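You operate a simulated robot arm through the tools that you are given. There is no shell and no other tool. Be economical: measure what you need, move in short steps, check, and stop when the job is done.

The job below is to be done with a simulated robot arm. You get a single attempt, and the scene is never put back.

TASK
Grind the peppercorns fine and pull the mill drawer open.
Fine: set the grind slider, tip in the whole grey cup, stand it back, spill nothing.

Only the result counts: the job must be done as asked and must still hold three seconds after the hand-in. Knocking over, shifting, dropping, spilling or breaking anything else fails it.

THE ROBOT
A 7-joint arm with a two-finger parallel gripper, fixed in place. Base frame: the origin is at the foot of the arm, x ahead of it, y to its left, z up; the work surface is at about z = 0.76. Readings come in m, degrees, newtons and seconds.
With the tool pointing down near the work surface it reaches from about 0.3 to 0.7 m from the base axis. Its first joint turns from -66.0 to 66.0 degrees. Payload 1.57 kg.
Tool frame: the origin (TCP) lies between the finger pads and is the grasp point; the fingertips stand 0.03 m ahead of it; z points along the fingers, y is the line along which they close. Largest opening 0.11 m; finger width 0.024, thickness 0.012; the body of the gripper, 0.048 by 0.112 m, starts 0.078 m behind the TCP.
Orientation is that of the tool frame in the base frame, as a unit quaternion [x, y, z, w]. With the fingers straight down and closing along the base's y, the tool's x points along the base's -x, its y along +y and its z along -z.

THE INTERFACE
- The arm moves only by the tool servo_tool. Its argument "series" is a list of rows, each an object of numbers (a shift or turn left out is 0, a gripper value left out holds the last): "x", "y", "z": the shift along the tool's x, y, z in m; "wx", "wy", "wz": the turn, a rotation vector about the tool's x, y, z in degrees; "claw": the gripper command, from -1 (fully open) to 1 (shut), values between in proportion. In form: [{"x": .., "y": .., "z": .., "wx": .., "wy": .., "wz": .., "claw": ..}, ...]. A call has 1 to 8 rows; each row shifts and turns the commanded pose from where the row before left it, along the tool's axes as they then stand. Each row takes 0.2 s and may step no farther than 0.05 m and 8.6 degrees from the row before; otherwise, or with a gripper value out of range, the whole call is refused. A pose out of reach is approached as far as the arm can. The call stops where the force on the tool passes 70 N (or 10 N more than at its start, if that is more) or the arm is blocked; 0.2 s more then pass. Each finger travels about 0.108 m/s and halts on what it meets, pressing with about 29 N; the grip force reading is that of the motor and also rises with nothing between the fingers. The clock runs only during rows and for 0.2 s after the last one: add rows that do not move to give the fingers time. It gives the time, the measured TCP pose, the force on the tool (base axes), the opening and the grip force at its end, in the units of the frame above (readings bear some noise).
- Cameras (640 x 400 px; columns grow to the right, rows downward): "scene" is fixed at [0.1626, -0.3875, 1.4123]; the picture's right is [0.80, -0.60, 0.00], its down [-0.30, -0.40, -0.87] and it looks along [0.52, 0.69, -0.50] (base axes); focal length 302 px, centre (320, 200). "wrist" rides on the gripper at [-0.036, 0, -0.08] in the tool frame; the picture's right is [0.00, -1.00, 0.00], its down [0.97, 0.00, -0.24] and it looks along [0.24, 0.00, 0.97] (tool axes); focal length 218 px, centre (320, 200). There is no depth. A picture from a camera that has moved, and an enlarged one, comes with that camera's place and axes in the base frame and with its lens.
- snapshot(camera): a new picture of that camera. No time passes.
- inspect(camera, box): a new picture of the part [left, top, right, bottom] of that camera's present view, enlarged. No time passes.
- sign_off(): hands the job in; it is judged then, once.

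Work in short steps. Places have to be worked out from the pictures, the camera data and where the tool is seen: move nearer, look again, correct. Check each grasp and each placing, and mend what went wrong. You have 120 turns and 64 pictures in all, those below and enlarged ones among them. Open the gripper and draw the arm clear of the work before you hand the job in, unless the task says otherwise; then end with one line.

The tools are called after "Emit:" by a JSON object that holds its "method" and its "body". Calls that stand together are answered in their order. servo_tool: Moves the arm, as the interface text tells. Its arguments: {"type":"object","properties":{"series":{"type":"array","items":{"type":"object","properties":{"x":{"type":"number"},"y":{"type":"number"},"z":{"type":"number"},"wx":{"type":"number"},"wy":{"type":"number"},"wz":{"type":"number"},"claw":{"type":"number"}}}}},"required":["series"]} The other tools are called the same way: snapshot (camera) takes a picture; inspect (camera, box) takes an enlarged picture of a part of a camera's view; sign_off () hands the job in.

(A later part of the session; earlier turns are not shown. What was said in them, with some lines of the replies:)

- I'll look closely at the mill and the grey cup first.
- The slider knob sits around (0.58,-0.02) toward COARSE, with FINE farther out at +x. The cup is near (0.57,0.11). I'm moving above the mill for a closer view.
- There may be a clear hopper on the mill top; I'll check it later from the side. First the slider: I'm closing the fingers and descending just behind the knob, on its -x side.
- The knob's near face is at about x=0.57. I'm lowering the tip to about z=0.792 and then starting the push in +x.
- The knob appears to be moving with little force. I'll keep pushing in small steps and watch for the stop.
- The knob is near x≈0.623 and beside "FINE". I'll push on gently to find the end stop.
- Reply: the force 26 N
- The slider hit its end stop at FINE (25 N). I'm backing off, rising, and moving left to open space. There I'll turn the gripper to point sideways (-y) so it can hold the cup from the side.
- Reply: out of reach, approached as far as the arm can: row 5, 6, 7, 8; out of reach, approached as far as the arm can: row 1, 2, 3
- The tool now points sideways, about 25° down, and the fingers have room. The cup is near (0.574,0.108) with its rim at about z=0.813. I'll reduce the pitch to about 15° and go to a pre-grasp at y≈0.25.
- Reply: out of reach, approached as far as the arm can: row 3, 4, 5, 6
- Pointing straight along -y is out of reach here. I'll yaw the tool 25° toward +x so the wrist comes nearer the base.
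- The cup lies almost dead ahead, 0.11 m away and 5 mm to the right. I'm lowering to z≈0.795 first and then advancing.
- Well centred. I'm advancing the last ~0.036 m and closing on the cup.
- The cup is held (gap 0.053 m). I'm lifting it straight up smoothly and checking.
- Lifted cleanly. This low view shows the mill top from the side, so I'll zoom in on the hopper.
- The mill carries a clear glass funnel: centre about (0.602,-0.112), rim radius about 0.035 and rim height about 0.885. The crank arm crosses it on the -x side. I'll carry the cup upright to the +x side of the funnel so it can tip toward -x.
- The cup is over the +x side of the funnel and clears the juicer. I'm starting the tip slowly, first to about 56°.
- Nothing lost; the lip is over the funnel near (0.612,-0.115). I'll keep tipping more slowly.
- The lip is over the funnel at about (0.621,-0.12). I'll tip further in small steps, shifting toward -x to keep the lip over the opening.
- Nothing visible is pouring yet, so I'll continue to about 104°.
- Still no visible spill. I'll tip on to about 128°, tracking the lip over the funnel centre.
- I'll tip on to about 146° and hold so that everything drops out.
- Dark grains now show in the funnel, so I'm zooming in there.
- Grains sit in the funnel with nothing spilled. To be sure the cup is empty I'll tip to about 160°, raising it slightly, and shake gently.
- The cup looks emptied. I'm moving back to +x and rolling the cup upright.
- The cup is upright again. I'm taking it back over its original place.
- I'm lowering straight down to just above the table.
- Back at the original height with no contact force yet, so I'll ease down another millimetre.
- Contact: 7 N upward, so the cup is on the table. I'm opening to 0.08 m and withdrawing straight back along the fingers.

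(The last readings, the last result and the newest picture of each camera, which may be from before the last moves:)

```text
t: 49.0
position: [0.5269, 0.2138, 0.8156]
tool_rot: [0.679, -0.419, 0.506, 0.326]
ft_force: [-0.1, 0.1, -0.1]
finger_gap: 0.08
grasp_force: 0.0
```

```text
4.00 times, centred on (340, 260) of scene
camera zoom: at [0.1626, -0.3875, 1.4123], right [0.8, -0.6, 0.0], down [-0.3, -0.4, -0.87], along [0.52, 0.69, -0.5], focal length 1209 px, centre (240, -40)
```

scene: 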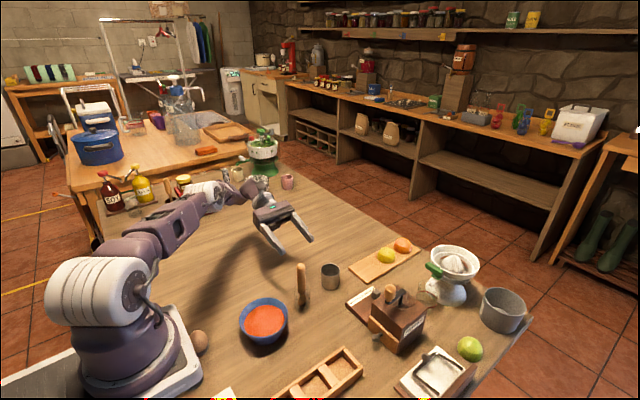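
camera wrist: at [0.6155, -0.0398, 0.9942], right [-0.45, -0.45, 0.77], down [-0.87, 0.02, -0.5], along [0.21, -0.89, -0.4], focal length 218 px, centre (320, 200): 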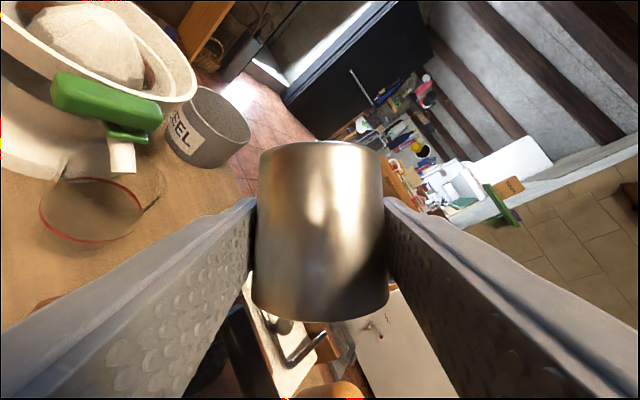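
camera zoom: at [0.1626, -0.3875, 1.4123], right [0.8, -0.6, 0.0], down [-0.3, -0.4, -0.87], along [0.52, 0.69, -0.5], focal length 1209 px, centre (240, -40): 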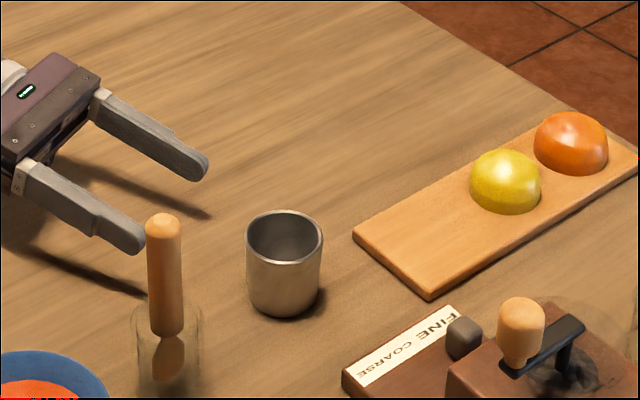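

The cup stands where it was. I'm lifting and turning the tool back to pointing down.

Emit:
{"method": "servo_tool", "body": {"series": [{"x": 0.04, "z": -0.011, "claw": 1}, {"x": 0.04, "z": -0.011}, {"x": 0.04, "z": -0.011}, {"wz": 8.2}, {"wz": 8.2}, {"wz": 8.2}, {"wz": 8.2}, {"wz": 8.2}]}}

Emit:
{"method": "servo_tool", "body": {"series": [{"wz": 8.2}, {"wz": 8.2}, {"wz": 8.2}, {"wz": 8.2}, {"wz": 8.2}, {"wz": 8}, {"wx": -8.3}, {"wx": -8.3}]}}

Emit:
{"method": "servo_tool", "body": {"series": [{"wx": -8.3}, {"wx": -8.3}, {"wx": -8.3}, {"wx": -8.3}, {"wx": -8.3}, {"wx": -8.3}, {"wx": -8.3}, {}]}}

Emit:
{"method": "servo_tool", "body": {"series": [{"wz": 8.3}, {"wz": 8.3}, {"wz": 8.3}, {}]}}

```text
t: 50.8
position: [0.5295, 0.2134, 0.9402]
tool_rot: [-0.488, 0.632, -0.589, -0.127]
ft_force: [0.1, -0.6, -0.3]
finger_gap: 0.0
grasp_force: 20.9
```

```text
t: 52.6
position: [0.5284, 0.2127, 0.9402]
tool_rot: [-0.199, 0.854, -0.471, 0.099]
ft_force: [-0.3, 0.9, 0.5]
finger_gap: 0.0
grasp_force: 21.7
```

```text
t: 54.4
position: [0.5293, 0.2142, 0.9399]
tool_rot: [-0.223, 0.975, 0.003, -0.009]
ft_force: [-0.6, 0.2, -0.7]
finger_gap: 0.0001
grasp_force: 21.1
```

```text
t: 55.4
position: [0.5289, 0.2136, 0.9397]
tool_rot: [-0.008, 1.0, 0.0, -0.01]
ft_force: [0.0, -0.5, -0.6]
finger_gap: 0.0
grasp_force: 21.1
```

Now I'll rise and move above the cup and mill to check that the cup is empty and look at the crank.

Emit:
{"method": "servo_tool", "body": {"series": [{"z": -0.04, "y": -0.01}, {"z": -0.04, "y": -0.025}, {"z": -0.03, "y": -0.035}, {"y": -0.045, "x": -0.01}, {"y": -0.045, "x": -0.01}, {"y": -0.045, "x": -0.01}, {}]}}

Emit:
{"method": "inspect", "body": {"camera": "wrist", "box": [200, 60, 456, 220]}}

```text
t: 57.0
position: [0.5639, 0.0092, 1.0511]
tool_rot: [-0.008, 1.0, 0.0, -0.01]
ft_force: [0.3, 1.0, 0.9]
finger_gap: 0.0
grasp_force: 21.3
```

```text
2.50 times, centred on (328, 140) of wrist
camera zoom: at [0.6015, 0.0081, 1.1302], right [0.02, -1.0, 0.0], down [-0.97, -0.02, 0.26], along [-0.26, 0.0, -0.97], focal length 546 px, centre (300, 350)
```

zoom: 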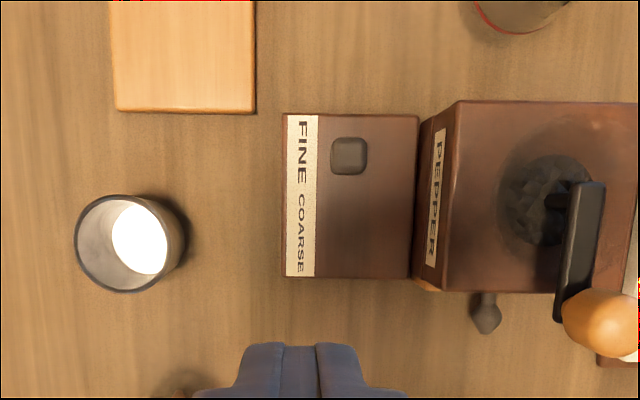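

The cup is empty, the grains are in the funnel and the slider is at FINE. Next I'll view the crank from directly above to locate its pivot and handle.

Emit:
{"method": "servo_tool", "body": {"series": [{"y": -0.039, "z": -0.01}, {"y": -0.039}, {"y": -0.039}, {}]}}

Emit:
{"method": "inspect", "body": {"camera": "wrist", "box": [240, 80, 400, 230]}}

```text
t: 58.0
position: [0.5677, -0.1075, 1.058]
tool_rot: [-0.007, 1.0, 0.0, -0.01]
ft_force: [-0.8, 0.4, -0.3]
finger_gap: 0.0
grasp_force: 21.0
```

```text
2.67 times, centred on (320, 155) of wrist
camera zoom: at [0.604, -0.1081, 1.1381], right [0.02, -1.0, 0.0], down [-0.97, -0.01, 0.26], along [-0.26, 0.0, -0.97], focal length 582 px, centre (320, 320)
```

zoom: 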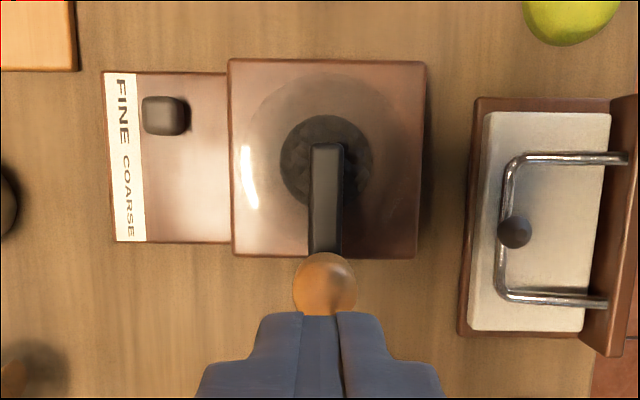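

The pivot is at about (0.604,-0.111) and the handle at about (0.558,-0.111), so the crank radius is about 0.046. I'll open partway, straighten the small tilt, and descend over the handle with the fingertips staying above the crank arm.

Emit:
{"method": "servo_tool", "body": {"series": [{"wy": -1.15, "x": 0.009, "y": -0.0035, "claw": -0.1}, {"z": 0.035}, {"z": 0.03}, {}]}}

Emit:
{"method": "inspect", "body": {"camera": "wrist", "box": [220, 120, 420, 320]}}

Emit:
{"method": "inspect", "body": {"camera": "scene", "box": [340, 220, 468, 320]}}

```text
t: 59.0
position: [0.5599, -0.1107, 0.9914]
tool_rot: [-0.007, 1.0, -0.001, 0.001]
ft_force: [0.4, -0.3, 0.1]
finger_gap: 0.0607
grasp_force: 0.0
```

```text
2.00 times, centred on (320, 220) of wrist
camera zoom: at [0.594, -0.1114, 1.0728], right [0.02, -1.0, 0.0], down [-0.97, -0.01, 0.24], along [-0.24, 0.0, -0.97], focal length 436 px, centre (320, 160)
```

zoom: 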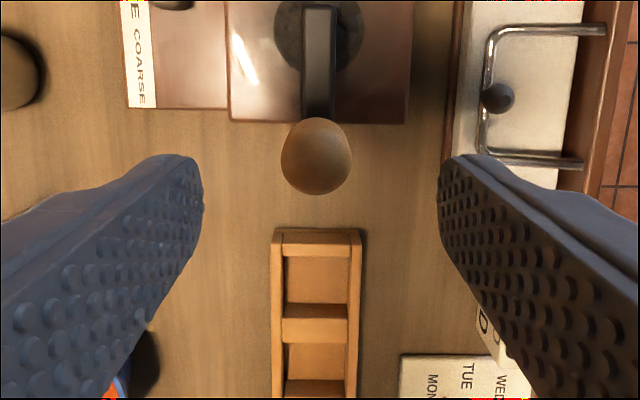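

```text
4.00 times, centred on (404, 270) of scene
camera zoom: at [0.1626, -0.3875, 1.4123], right [0.8, -0.6, 0.0], down [-0.3, -0.4, -0.87], along [0.52, 0.69, -0.5], focal length 1209 px, centre (-16, -80)
```

zoom: 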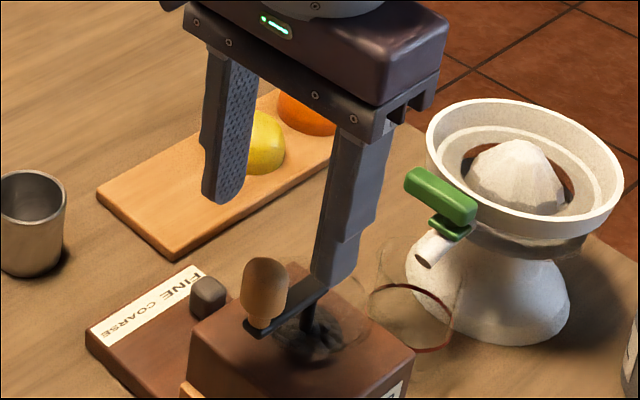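

The handle is centred between the fingers at (0.559,-0.110). I'm lowering to TCP z≈0.938 and closing on it.

Emit:
{"method": "servo_tool", "body": {"series": [{"z": 0.027, "x": 0.001}, {"z": 0.026}, {"claw": 1}, {"claw": 1}, {}, {}]}}

Emit:
{"method": "inspect", "body": {"camera": "scene", "box": [356, 240, 452, 320]}}

```text
t: 60.4
position: [0.5588, -0.1128, 0.9397]
tool_rot: [-0.008, 1.0, 0.0, 0.0]
ft_force: [-1.0, -0.2, -2.1]
finger_gap: 0.0226
grasp_force: 34.5
```

```text
5.00 times, centred on (404, 280) of scene
camera zoom: at [0.1626, -0.3875, 1.4123], right [0.8, -0.6, 0.0], down [-0.3, -0.4, -0.87], along [0.52, 0.69, -0.5], focal length 1511 px, centre (-100, -200)
```

zoom: 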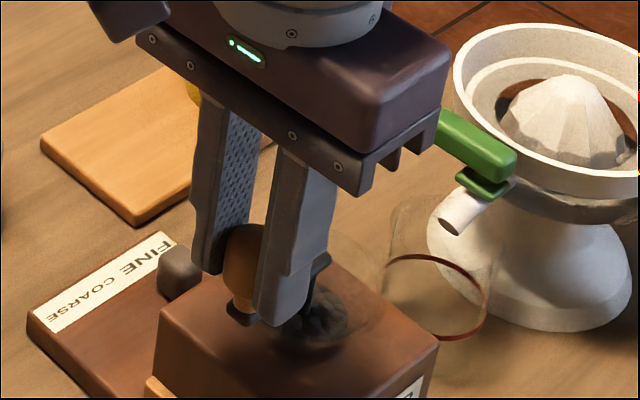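

The handle is held. I'll turn the crank clockwise by 45° and check the forces.

Emit:
{"method": "servo_tool", "body": {"series": [{"x": -0.0035, "y": 0.0174}, {"x": -0.0098, "y": 0.0148}, {}]}}

Emit:
{"method": "inspect", "body": {"camera": "scene", "box": [356, 240, 452, 320]}}

```text
t: 61.2
position: [0.5699, -0.0781, 0.9395]
tool_rot: [-0.007, 1.0, 0.001, -0.003]
ft_force: [-6.3, 4.7, -26.6]
finger_gap: 0.0224
grasp_force: 35.3
```

```text
5.00 times, centred on (404, 280) of scene
camera zoom: at [0.1629, -0.3874, 1.4123], right [0.8, -0.6, 0.0], down [-0.3, -0.4, -0.87], along [0.52, 0.69, -0.5], focal length 1511 px, centre (-100, -200)
```

zoom: 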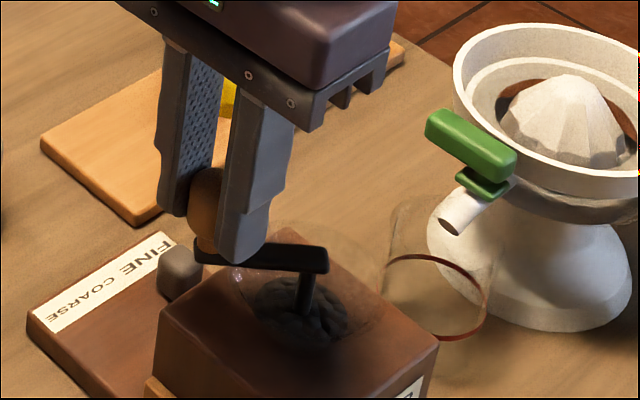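

The crank turns. The tool feels a 27 N downward pull, so I'll lower 1.5 mm and continue a quarter turn.

Emit:
{"method": "servo_tool", "body": {"series": [{"z": 0.0015}, {}]}}

Emit:
{"method": "servo_tool", "body": {"series": [{"x": -0.0148, "y": 0.0098}, {"x": -0.0174, "y": 0.0035}, {}]}}

```text
t: 61.8
position: [0.5694, -0.0791, 0.94]
tool_rot: [-0.007, 1.0, 0.001, -0.001]
ft_force: [-10.5, 9.3, -17.4]
finger_gap: 0.0222
grasp_force: 35.3
```

```text
t: 62.6
position: [0.6033, -0.0661, 0.9388]
tool_rot: [-0.007, 1.0, 0.0, 0.002]
ft_force: [2.0, 11.9, -22.1]
finger_gap: 0.0223
grasp_force: 34.7
```

A quarter turn is done. Small corrections (+1 mm y, 1.5 mm lower), then on to the next quarter.

Emit:
{"method": "servo_tool", "body": {"series": [{"x": -0.0174, "y": -0.0025, "z": 0.0015}, {"x": -0.0148, "y": -0.0098}, {"x": -0.0098, "y": -0.0148}, {"x": -0.0035, "y": -0.0174}, {}]}}

Emit:
{"method": "inspect", "body": {"camera": "scene", "box": [356, 240, 452, 320]}}

```text
t: 63.8
position: [0.6476, -0.111, 0.9399]
tool_rot: [-0.007, 1.0, -0.001, -0.001]
ft_force: [-14.5, -0.6, 23.4]
finger_gap: 0.0222
grasp_force: 35.1
```

```text
5.00 times, centred on (404, 280) of scene
camera zoom: at [0.1617, -0.3875, 1.4124], right [0.8, -0.6, 0.0], down [-0.3, -0.4, -0.87], along [0.52, 0.69, -0.5], focal length 1511 px, centre (-100, -200)
```

zoom: 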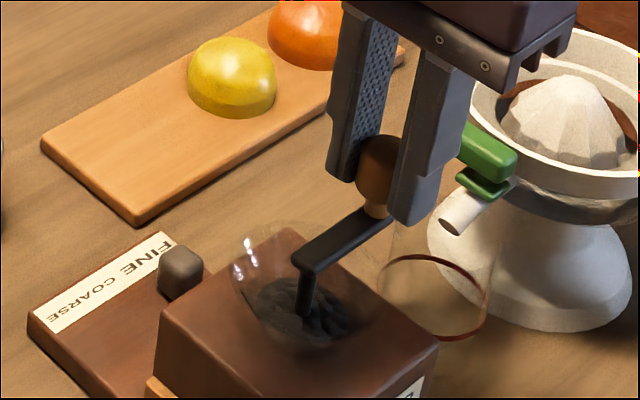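

Half a turn is done, and the funnel is clearly visible. I'm adjusting the radius and height slightly and continuing through the -y side.

Emit:
{"method": "servo_tool", "body": {"series": [{"x": 0.0045, "y": -0.0171, "z": -0.0015}, {"x": 0.0097, "y": -0.0145}, {"x": 0.0145, "y": -0.0097}, {"x": 0.0171, "y": -0.0034}, {}]}}

Emit:
{"method": "servo_tool", "body": {"series": [{"x": 0.0171, "y": 0.0034}, {"x": 0.0145, "y": 0.0097}, {"x": 0.0097, "y": 0.0145}, {"x": 0.0034, "y": 0.0171}, {}]}}

Emit:
{"method": "inspect", "body": {"camera": "scene", "box": [356, 240, 452, 320]}}

```text
t: 65.0
position: [0.6031, -0.1552, 0.9394]
tool_rot: [-0.008, 1.0, 0.001, -0.001]
ft_force: [-0.3, 4.6, 5.3]
finger_gap: 0.0223
grasp_force: 35.1
```

```text
t: 66.2
position: [0.558, -0.111, 0.9394]
tool_rot: [-0.008, 1.0, 0.001, -0.001]
ft_force: [-1.0, 0.2, -16.0]
finger_gap: 0.0223
grasp_force: 34.9
```

```text
5.00 times, centred on (404, 280) of scene
camera zoom: at [0.1628, -0.3875, 1.4123], right [0.8, -0.6, 0.0], down [-0.3, -0.4, -0.87], along [0.52, 0.69, -0.5], focal length 1511 px, centre (-100, -200)
```

zoom: 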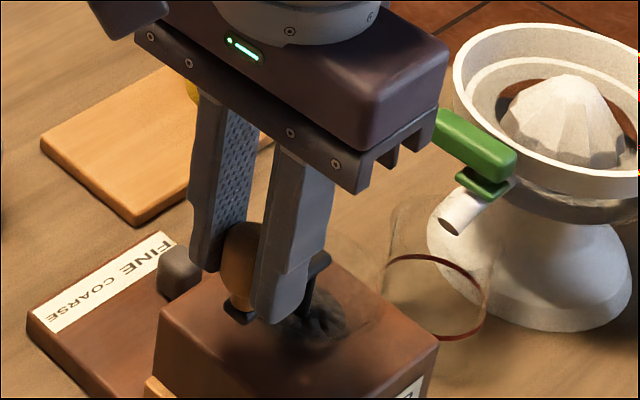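

One turn is done with low forces. I'll run two more full turns and then check the funnel.

Emit:
{"method": "servo_tool", "body": {"series": [{"x": -0.0034, "y": 0.0171}, {"x": -0.0097, "y": 0.0145}, {"x": -0.0145, "y": 0.0097}, {"x": -0.0171, "y": 0.0034}, {"x": -0.0171, "y": -0.0034}, {"x": -0.0145, "y": -0.0097}, {"x": -0.0097, "y": -0.0145}, {"x": -0.0034, "y": -0.0171}]}}

Emit:
{"method": "servo_tool", "body": {"series": [{"x": 0.0034, "y": -0.0171}, {"x": 0.0097, "y": -0.0145}, {"x": 0.0145, "y": -0.0097}, {"x": 0.0171, "y": -0.0034}, {"x": 0.0171, "y": 0.0034}, {"x": 0.0145, "y": 0.0097}, {"x": 0.0097, "y": 0.0145}, {"x": 0.0034, "y": 0.0171}]}}

Emit:
{"method": "servo_tool", "body": {"series": [{"x": -0.0034, "y": 0.0171}, {"x": -0.0097, "y": 0.0145}, {"x": -0.0145, "y": 0.0097}, {"x": -0.0171, "y": 0.0034}, {"x": -0.0171, "y": -0.0034}, {"x": -0.0145, "y": -0.0097}, {"x": -0.0097, "y": -0.0145}, {"x": -0.0034, "y": -0.0171}]}}

Emit:
{"method": "inspect", "body": {"camera": "scene", "box": [356, 240, 452, 320]}}

```text
t: 68.0
position: [0.6478, -0.1094, 0.9398]
tool_rot: [-0.007, 1.0, 0.0, 0.001]
ft_force: [11.7, 0.4, -21.7]
finger_gap: 0.0223
grasp_force: 35.0
```

```text
t: 69.8
position: [0.5578, -0.1088, 0.9397]
tool_rot: [-0.008, 1.0, 0.002, -0.002]
ft_force: [-6.1, -1.0, -1.5]
finger_gap: 0.0226
grasp_force: 34.7
```

```text
t: 71.6
position: [0.6462, -0.1091, 0.9401]
tool_rot: [-0.007, 1.0, -0.001, -0.001]
ft_force: [2.2, 0.3, -18.3]
finger_gap: 0.0221
grasp_force: 35.5
```

```text
5.00 times, centred on (404, 280) of scene
camera zoom: at [0.163, -0.3875, 1.4122], right [0.8, -0.6, 0.0], down [-0.3, -0.4, -0.87], along [0.52, 0.69, -0.5], focal length 1511 px, centre (-100, -200)
```

zoom: 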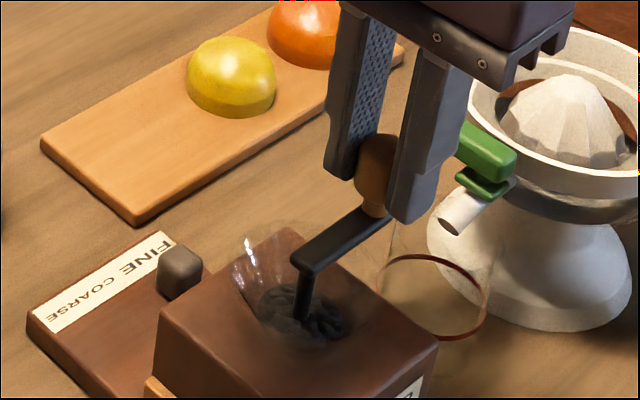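

The pile seems slightly lower. I'll continue for several more turns.

Emit:
{"method": "servo_tool", "body": {"series": [{"x": 0.0034, "y": -0.0171}, {"x": 0.0097, "y": -0.0145}, {"x": 0.0145, "y": -0.0097}, {"x": 0.0171, "y": -0.0034}, {"x": 0.0171, "y": 0.0034}, {"x": 0.0145, "y": 0.0097}, {"x": 0.0097, "y": 0.0145}, {"x": 0.0034, "y": 0.0171}]}}

Emit:
{"method": "servo_tool", "body": {"series": [{"x": -0.0034, "y": 0.0171}, {"x": -0.0097, "y": 0.0145}, {"x": -0.0145, "y": 0.0097}, {"x": -0.0171, "y": 0.0034}, {"x": -0.0171, "y": -0.0034}, {"x": -0.0145, "y": -0.0097}, {"x": -0.0097, "y": -0.0145}, {"x": -0.0034, "y": -0.0171}]}}

Emit:
{"method": "servo_tool", "body": {"series": [{"x": 0.0034, "y": -0.0171}, {"x": 0.0097, "y": -0.0145}, {"x": 0.0145, "y": -0.0097}, {"x": 0.0171, "y": -0.0034}, {"x": 0.0171, "y": 0.0034}, {"x": 0.0145, "y": 0.0097}, {"x": 0.0097, "y": 0.0145}, {"x": 0.0034, "y": 0.0171}]}}

Emit:
{"method": "servo_tool", "body": {"series": [{"x": -0.0034, "y": 0.0171}, {"x": -0.0097, "y": 0.0145}, {"x": -0.0145, "y": 0.0097}, {"x": -0.0171, "y": 0.0034}, {"x": -0.0171, "y": -0.0034}, {"x": -0.0145, "y": -0.0097}, {"x": -0.0097, "y": -0.0145}, {"x": -0.0034, "y": -0.0171}]}}

Emit:
{"method": "inspect", "body": {"camera": "scene", "box": [356, 240, 452, 320]}}

```text
t: 73.4
position: [0.5565, -0.1103, 0.9401]
tool_rot: [-0.008, 1.0, 0.001, -0.001]
ft_force: [-0.2, -0.9, 19.8]
finger_gap: 0.0224
grasp_force: 35.0
```

```text
t: 75.2
position: [0.6464, -0.1088, 0.9383]
tool_rot: [-0.008, 1.0, 0.001, -0.001]
ft_force: [-2.0, 0.6, -12.0]
finger_gap: 0.0223
grasp_force: 35.4
```

```text
t: 77.0
position: [0.5569, -0.1089, 0.9401]
tool_rot: [-0.008, 1.0, 0.0, 0.001]
ft_force: [-2.0, -1.1, 18.5]
finger_gap: 0.0225
grasp_force: 35.3
```

```text
t: 78.8
position: [0.6455, -0.1097, 0.9397]
tool_rot: [-0.008, 1.0, 0.001, 0.0]
ft_force: [-0.5, 0.0, 23.5]
finger_gap: 0.0222
grasp_force: 34.9
```

```text
5.00 times, centred on (404, 280) of scene
camera zoom: at [0.162, -0.3874, 1.4124], right [0.8, -0.6, 0.0], down [-0.3, -0.4, -0.87], along [0.52, 0.69, -0.5], focal length 1511 px, centre (-100, -200)
```

zoom: 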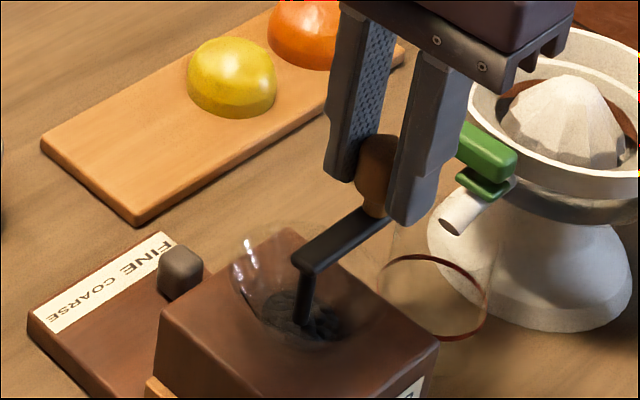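

The level is clearly falling, so cranking grinds. I'll keep turning for three more turns.

Emit:
{"method": "servo_tool", "body": {"series": [{"x": 0.0034, "y": -0.0171}, {"x": 0.0097, "y": -0.0145}, {"x": 0.0145, "y": -0.0097}, {"x": 0.0171, "y": -0.0034}, {"x": 0.0171, "y": 0.0034}, {"x": 0.0145, "y": 0.0097}, {"x": 0.0097, "y": 0.0145}, {"x": 0.0034, "y": 0.0171}]}}

Emit:
{"method": "servo_tool", "body": {"series": [{"x": -0.0034, "y": 0.0171}, {"x": -0.0097, "y": 0.0145}, {"x": -0.0145, "y": 0.0097}, {"x": -0.0171, "y": 0.0034}, {"x": -0.0171, "y": -0.0034}, {"x": -0.0145, "y": -0.0097}, {"x": -0.0097, "y": -0.0145}, {"x": -0.0034, "y": -0.0171}]}}

Emit:
{"method": "servo_tool", "body": {"series": [{"x": 0.0034, "y": -0.0171}, {"x": 0.0097, "y": -0.0145}, {"x": 0.0145, "y": -0.0097}, {"x": 0.0171, "y": -0.0034}, {"x": 0.0171, "y": 0.0034}, {"x": 0.0145, "y": 0.0097}, {"x": 0.0097, "y": 0.0145}, {"x": 0.0034, "y": 0.0171}]}}

Emit:
{"method": "servo_tool", "body": {"series": [{"x": -0.0034, "y": 0.0171}, {"x": -0.0097, "y": 0.0145}, {"x": -0.0145, "y": 0.0097}, {"x": -0.0171, "y": 0.0034}, {"x": -0.0171, "y": -0.0034}, {"x": -0.0145, "y": -0.0097}, {"x": -0.0097, "y": -0.0145}, {"x": -0.0034, "y": -0.0171}]}}

Emit:
{"method": "servo_tool", "body": {"series": [{"x": 0.0034, "y": -0.0171}, {"x": 0.0097, "y": -0.0145}, {"x": 0.0145, "y": -0.0097}, {"x": 0.0171, "y": -0.0034}, {"x": 0.0171, "y": 0.0034}, {"x": 0.0145, "y": 0.0097}, {"x": 0.0097, "y": 0.0145}, {"x": 0.0034, "y": 0.0171}]}}

Emit:
{"method": "servo_tool", "body": {"series": [{"x": -0.0034, "y": 0.0171}, {"x": -0.0097, "y": 0.0145}, {"x": -0.0145, "y": 0.0097}, {"x": -0.0171, "y": 0.0034}, {"x": -0.0171, "y": -0.0034}, {"x": -0.0145, "y": -0.0097}, {"x": -0.0097, "y": -0.0145}, {"x": -0.0034, "y": -0.0171}]}}

Emit:
{"method": "inspect", "body": {"camera": "scene", "box": [356, 240, 452, 320]}}

```text
t: 80.6
position: [0.5573, -0.1091, 0.9382]
tool_rot: [-0.007, 1.0, 0.001, -0.002]
ft_force: [-7.0, -1.2, 16.1]
finger_gap: 0.0224
grasp_force: 35.3
```

```text
t: 82.4
position: [0.6475, -0.11, 0.9398]
tool_rot: [-0.007, 1.0, 0.0, 0.0]
ft_force: [1.3, 2.1, -5.8]
finger_gap: 0.0223
grasp_force: 35.2
```

```text
t: 84.2
position: [0.5557, -0.1103, 0.9392]
tool_rot: [-0.008, 1.0, 0.0, 0.002]
ft_force: [8.5, -0.7, 17.0]
finger_gap: 0.0223
grasp_force: 35.0
```

```text
t: 86.0
position: [0.647, -0.1107, 0.9398]
tool_rot: [-0.007, 1.0, 0.0, 0.0]
ft_force: [16.0, 0.4, -25.0]
finger_gap: 0.0223
grasp_force: 35.5
```

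```text
t: 87.8
position: [0.5569, -0.112, 0.9384]
tool_rot: [-0.008, 1.0, 0.001, -0.002]
ft_force: [-7.2, -0.3, -17.1]
finger_gap: 0.0221
grasp_force: 35.1
```

```text
t: 89.6
position: [0.6464, -0.1113, 0.9399]
tool_rot: [-0.007, 1.0, -0.002, 0.0]
ft_force: [0.6, 0.7, -15.3]
finger_gap: 0.0224
grasp_force: 35.7
```

```text
5.00 times, centred on (404, 280) of scene
camera zoom: at [0.1629, -0.3876, 1.4122], right [0.8, -0.6, 0.0], down [-0.3, -0.4, -0.87], along [0.52, 0.69, -0.5], focal length 1511 px, centre (-100, -200)
```

zoom: 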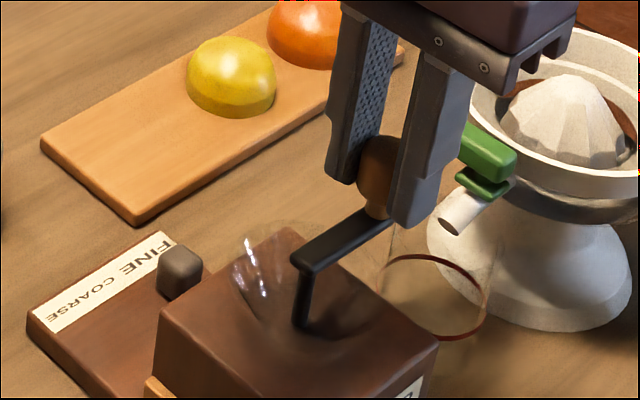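

The funnel is empty. One more full turn for safety, leaving the handle on the far side, then release and rise.

Emit:
{"method": "servo_tool", "body": {"series": [{"x": 0.0034, "y": -0.0171}, {"x": 0.0097, "y": -0.0145}, {"x": 0.0145, "y": -0.0097}, {"x": 0.0171, "y": -0.0034}, {"x": 0.0171, "y": 0.0034}, {"x": 0.0145, "y": 0.0097}, {"x": 0.0097, "y": 0.0145}, {"x": 0.0034, "y": 0.0171}]}}

Emit:
{"method": "servo_tool", "body": {"series": [{"x": -0.0034, "y": 0.0171}, {"x": -0.0097, "y": 0.0145}, {"x": -0.0145, "y": 0.0097}, {"x": -0.0171, "y": 0.0034}, {"x": -0.0171, "y": -0.0034}, {"x": -0.0145, "y": -0.0097}, {"x": -0.0097, "y": -0.0145}, {"x": -0.0034, "y": -0.0171}]}}

Emit:
{"method": "servo_tool", "body": {"series": [{"claw": 0.3}, {}, {"claw": 0.0}, {"z": -0.03}, {"z": -0.04}, {"z": -0.04}, {}]}}

Emit:
{"method": "inspect", "body": {"camera": "scene", "box": [340, 240, 452, 360]}}

```text
t: 91.4
position: [0.5561, -0.1109, 0.9393]
tool_rot: [-0.007, 1.0, 0.001, -0.002]
ft_force: [-7.0, -0.1, 3.4]
finger_gap: 0.0223
grasp_force: 34.9
```

```text
t: 93.2
position: [0.6457, -0.1114, 0.9392]
tool_rot: [-0.007, 1.0, -0.001, 0.001]
ft_force: [9.5, 0.0, 8.9]
finger_gap: 0.0222
grasp_force: 35.2
```

```text
t: 94.8
position: [0.6434, -0.1109, 1.0463]
tool_rot: [-0.007, 1.0, 0.0, 0.001]
ft_force: [0.0, 0.4, 0.6]
finger_gap: 0.0551
grasp_force: 0.0
```

```text
3.33 times, centred on (396, 300) of scene
camera zoom: at [0.1626, -0.3875, 1.4123], right [0.8, -0.6, 0.0], down [-0.3, -0.4, -0.87], along [0.52, 0.69, -0.5], focal length 1008 px, centre (67, -133)
```

zoom: 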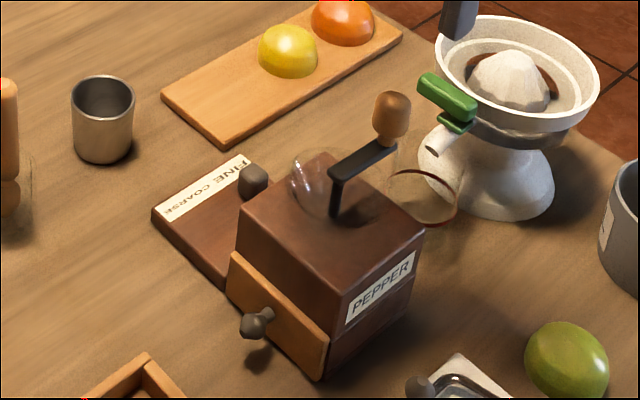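

Next is the drawer. Its knob is near (0.535,-0.111,0.789), and a wooden tray lies in front of it, so I need a look from above to measure the free space.

Emit:
{"method": "servo_tool", "body": {"series": [{"x": 0.04, "claw": -0.1}, {"x": 0.04}, {"x": 0.035}, {}]}}

Emit:
{"method": "snapshot", "body": {"camera": "wrist"}}

Emit:
{"method": "inspect", "body": {"camera": "scene", "box": [272, 300, 432, 400]}}

```text
t: 95.8
position: [0.5311, -0.1102, 1.0483]
tool_rot: [-0.008, 1.0, -0.001, 0.0]
ft_force: [-0.5, -0.7, 0.5]
finger_gap: 0.0606
grasp_force: 0.1
```

```text
9 pictures are left
camera wrist: at [0.565, -0.1106, 1.1286], right [0.01, -1.0, 0.0], down [-0.97, -0.01, 0.24], along [-0.24, 0.0, -0.97], focal length 218 px, centre (320, 200)
```

wrist: 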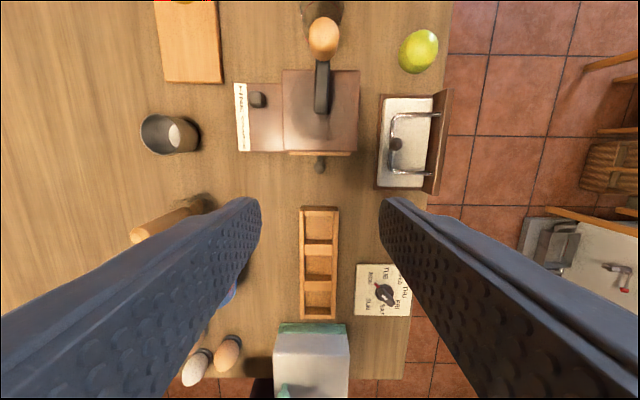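

```text
4.00 times, centred on (352, 350) of scene
camera zoom: at [0.1625, -0.3875, 1.4123], right [0.8, -0.6, 0.0], down [-0.3, -0.4, -0.87], along [0.52, 0.69, -0.5], focal length 1209 px, centre (192, -400)
```

zoom: 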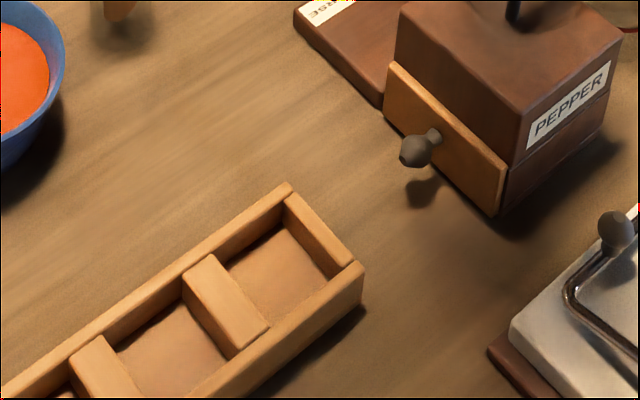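

There is about 5 cm between the knob and the tray. I'll tilt the gripper 20° so its body leans away from the mill, then descend in front of the drawer to just above the knob and check.

Emit:
{"method": "servo_tool", "body": {"series": [{"wy": -6.67, "claw": 0.1}, {"wy": -6.67}, {"wy": -6.66}, {"x": 0.017, "z": 0.0444}, {"x": 0.017, "z": 0.0444}, {"x": 0.017, "z": 0.0444}, {}]}}

Emit:
{"method": "snapshot", "body": {"camera": "wrist"}}

```text
t: 97.4
position: [0.5287, -0.1125, 0.9056]
tool_rot: [-0.008, 0.985, 0.002, 0.173]
ft_force: [0.8, 0.4, 0.2]
finger_gap: 0.0494
grasp_force: 0.1
```

```text
7 pictures are left
camera wrist: at [0.5345, -0.1114, 0.9941], right [0.02, -1.0, 0.0], down [-0.99, -0.01, -0.11], along [0.11, 0.0, -0.99], focal length 218 px, centre (320, 200)
```

wrist: 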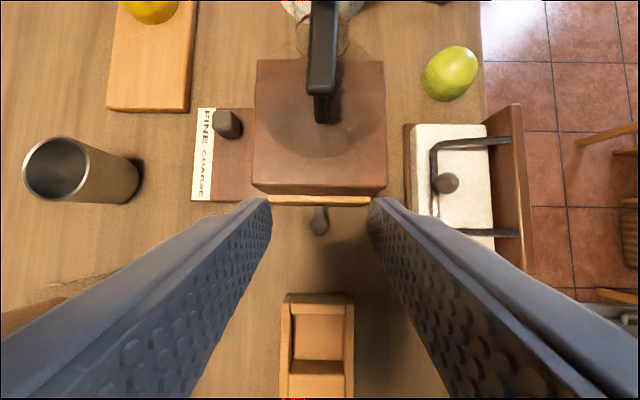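

The knob is centred between the fingers at about (0.5365,-0.111). I'm descending onto it, then closing.

Emit:
{"method": "servo_tool", "body": {"series": [{"x": 0.014, "y": 0.0015, "z": 0.036}, {"x": 0.012, "z": 0.031}, {"x": 0.009, "z": 0.024}, {}, {"claw": 1}, {"claw": 1}, {}, {}]}}

Emit:
{"method": "inspect", "body": {"camera": "scene", "box": [320, 280, 432, 360]}}

```text
t: 99.2
position: [0.5272, -0.1098, 0.8097]
tool_rot: [-0.006, 0.985, 0.001, 0.173]
ft_force: [-0.3, -15.3, -10.9]
finger_gap: 0.0203
grasp_force: 34.2
```

```text
5.00 times, centred on (376, 320) of scene
camera zoom: at [0.1627, -0.3879, 1.4122], right [0.8, -0.6, 0.0], down [-0.3, -0.4, -0.87], along [0.52, 0.69, -0.5], focal length 1511 px, centre (40, -400)
```

zoom: 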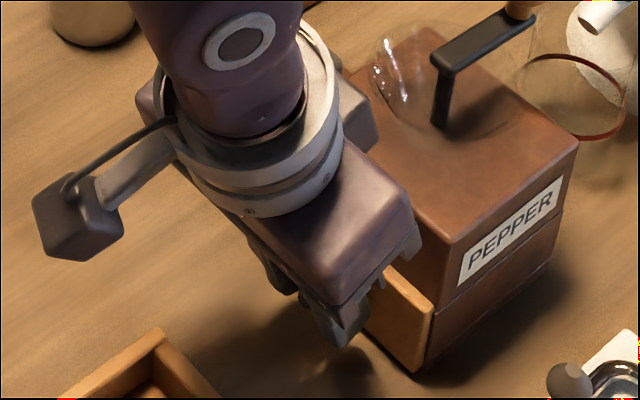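

The knob is gripped. I'll relieve the small lateral load and pull 2 cm toward -x.

Emit:
{"method": "servo_tool", "body": {"series": [{"y": -0.001}, {"x": 0.0047, "z": -0.0017}, {"x": 0.0047, "z": -0.0017}, {"x": 0.0047, "z": -0.0017}, {"x": 0.0047, "z": -0.0017}, {}]}}

```text
t: 100.6
position: [0.5067, -0.1101, 0.8086]
tool_rot: [-0.008, 0.985, 0.003, 0.172]
ft_force: [0.8, -2.3, -11.7]
finger_gap: 0.0203
grasp_force: 33.8
```

The drawer is moving freely with the knob still held. I'll pull another 2 cm and check against the tray.

Emit:
{"method": "servo_tool", "body": {"series": [{"x": 0.0047, "z": -0.0017}, {"x": 0.0047, "z": -0.0017}, {"x": 0.0047, "z": -0.0017}, {"x": 0.0047, "z": -0.0017}, {}]}}

Emit:
{"method": "inspect", "body": {"camera": "scene", "box": [320, 280, 432, 360]}}

```text
t: 101.8
position: [0.4881, -0.1108, 0.8089]
tool_rot: [-0.008, 0.985, 0.002, 0.174]
ft_force: [0.3, 15.8, 1.0]
finger_gap: 0.0204
grasp_force: 33.8
```

```text
5.00 times, centred on (376, 320) of scene
camera zoom: at [0.1626, -0.3871, 1.4124], right [0.8, -0.6, 0.0], down [-0.3, -0.4, -0.87], along [0.52, 0.69, -0.5], focal length 1511 px, centre (40, -400)
```

zoom: 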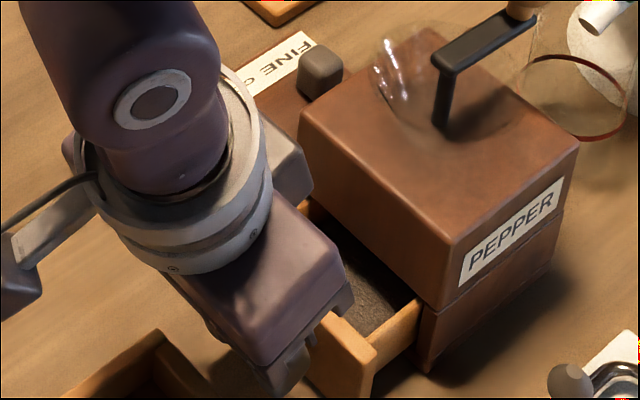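

Ground pepper is visible in the drawer, which is about 4 cm open. I'll pull 6 mm more, keeping clear of the tray, then open and lift away.

Emit:
{"method": "servo_tool", "body": {"series": [{"x": 0.0028, "z": -0.001}, {"x": 0.0028, "z": -0.001}, {}]}}

Emit:
{"method": "inspect", "body": {"camera": "wrist", "box": [220, 120, 420, 320]}}

```text
t: 102.6
position: [0.4815, -0.1099, 0.8092]
tool_rot: [-0.008, 0.985, 0.002, 0.172]
ft_force: [1.1, 22.2, -8.2]
finger_gap: 0.0204
grasp_force: 34.6
```

```text
2.00 times, centred on (320, 220) of wrist
camera zoom: at [0.4867, -0.1108, 0.8968], right [0.02, -1.0, 0.0], down [-0.99, -0.02, -0.1], along [0.1, 0.0, -0.99], focal length 436 px, centre (320, 160)
```

zoom: 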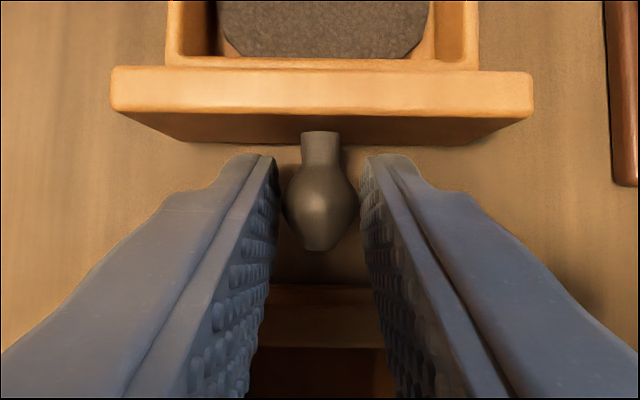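

About 8 mm remains between the knob and the tray. One final 2.5 mm, then release and lift straight up.

Emit:
{"method": "servo_tool", "body": {"series": [{"x": 0.0024, "z": -0.0009}, {}]}}

Emit:
{"method": "servo_tool", "body": {"series": [{"claw": 0.4}, {"claw": 0.4}, {"claw": 0.2}, {}, {"x": -0.0068, "z": -0.0188}, {"x": -0.0102, "z": -0.0282}, {"x": -0.0136, "z": -0.0376}, {"x": -0.0136, "z": -0.0376}]}}

Emit:
{"method": "servo_tool", "body": {"series": [{"x": -0.0136, "z": -0.0376}, {"x": -0.0136, "z": -0.0376}, {"x": 0.02, "z": -0.03}, {"x": 0.03, "z": -0.02, "y": 0.02}, {"x": 0.03, "y": 0.02}, {}, {}]}}

Emit:
{"method": "inspect", "body": {"camera": "scene", "box": [260, 230, 480, 400]}}

```text
t: 103.2
position: [0.4788, -0.1111, 0.8091]
tool_rot: [-0.008, 0.985, 0.002, 0.171]
ft_force: [0.7, 24.1, -13.7]
finger_gap: 0.0205
grasp_force: 33.7
```

```text
t: 105.0
position: [0.4805, -0.1111, 0.9384]
tool_rot: [-0.008, 0.985, 0.001, 0.173]
ft_force: [-0.5, 0.3, 0.5]
finger_gap: 0.0441
grasp_force: 0.1
```

```text
t: 106.6
position: [0.3865, -0.0712, 1.0375]
tool_rot: [-0.007, 0.985, 0.001, 0.174]
ft_force: [-0.8, 0.3, -0.4]
finger_gap: 0.044
grasp_force: 0.1
```

```text
2.35 times, centred on (370, 315) of scene
camera zoom: at [0.1626, -0.3875, 1.4123], right [0.8, -0.6, 0.0], down [-0.3, -0.4, -0.87], along [0.52, 0.69, -0.5], focal length 711 px, centre (202, -71)
```

zoom: 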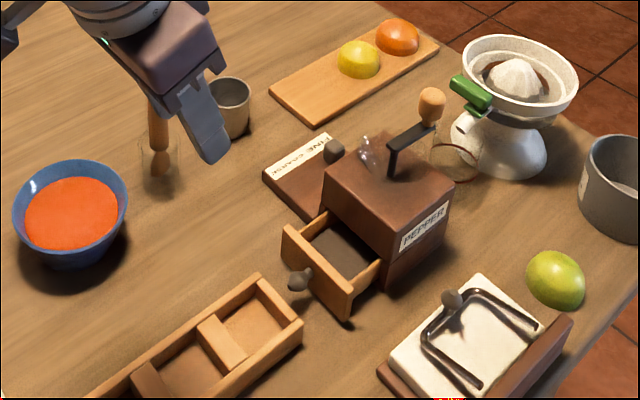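

The drawer is open with ground pepper in it, the tray is untouched, the slider is at FINE and the cup is standing. I'm opening the gripper fully and rising clear before the hand-in.

Emit:
{"method": "servo_tool", "body": {"series": [{"claw": -1, "z": -0.04}, {"z": -0.04}, {"z": -0.02}, {}, {}, {}]}}

Emit:
{"method": "snapshot", "body": {"camera": "scene"}}

```text
t: 108.0
position: [0.3513, -0.0734, 1.135]
tool_rot: [-0.008, 0.985, 0.002, 0.174]
ft_force: [0.2, 0.5, -0.2]
finger_gap: 0.1099
grasp_force: 0.0
```

```text
2 pictures are left
```

scene: 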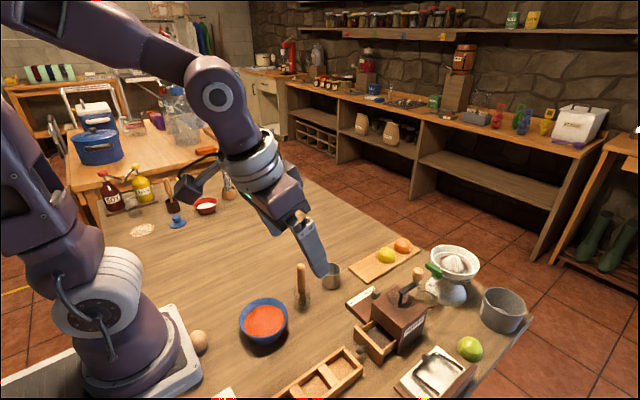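

Everything is in place and the arm is clear, so I'm handing in.

Emit:
{"method": "sign_off", "body": {}}

```text
The job is handed in.
```

The peppercorns are ground with the slider at its FINE stop, the whole grey cup was tipped in and stood back empty with no spill seen, and the mill drawer is pulled about 5 cm open with ground pepper in it (the tray in front left room for little more).
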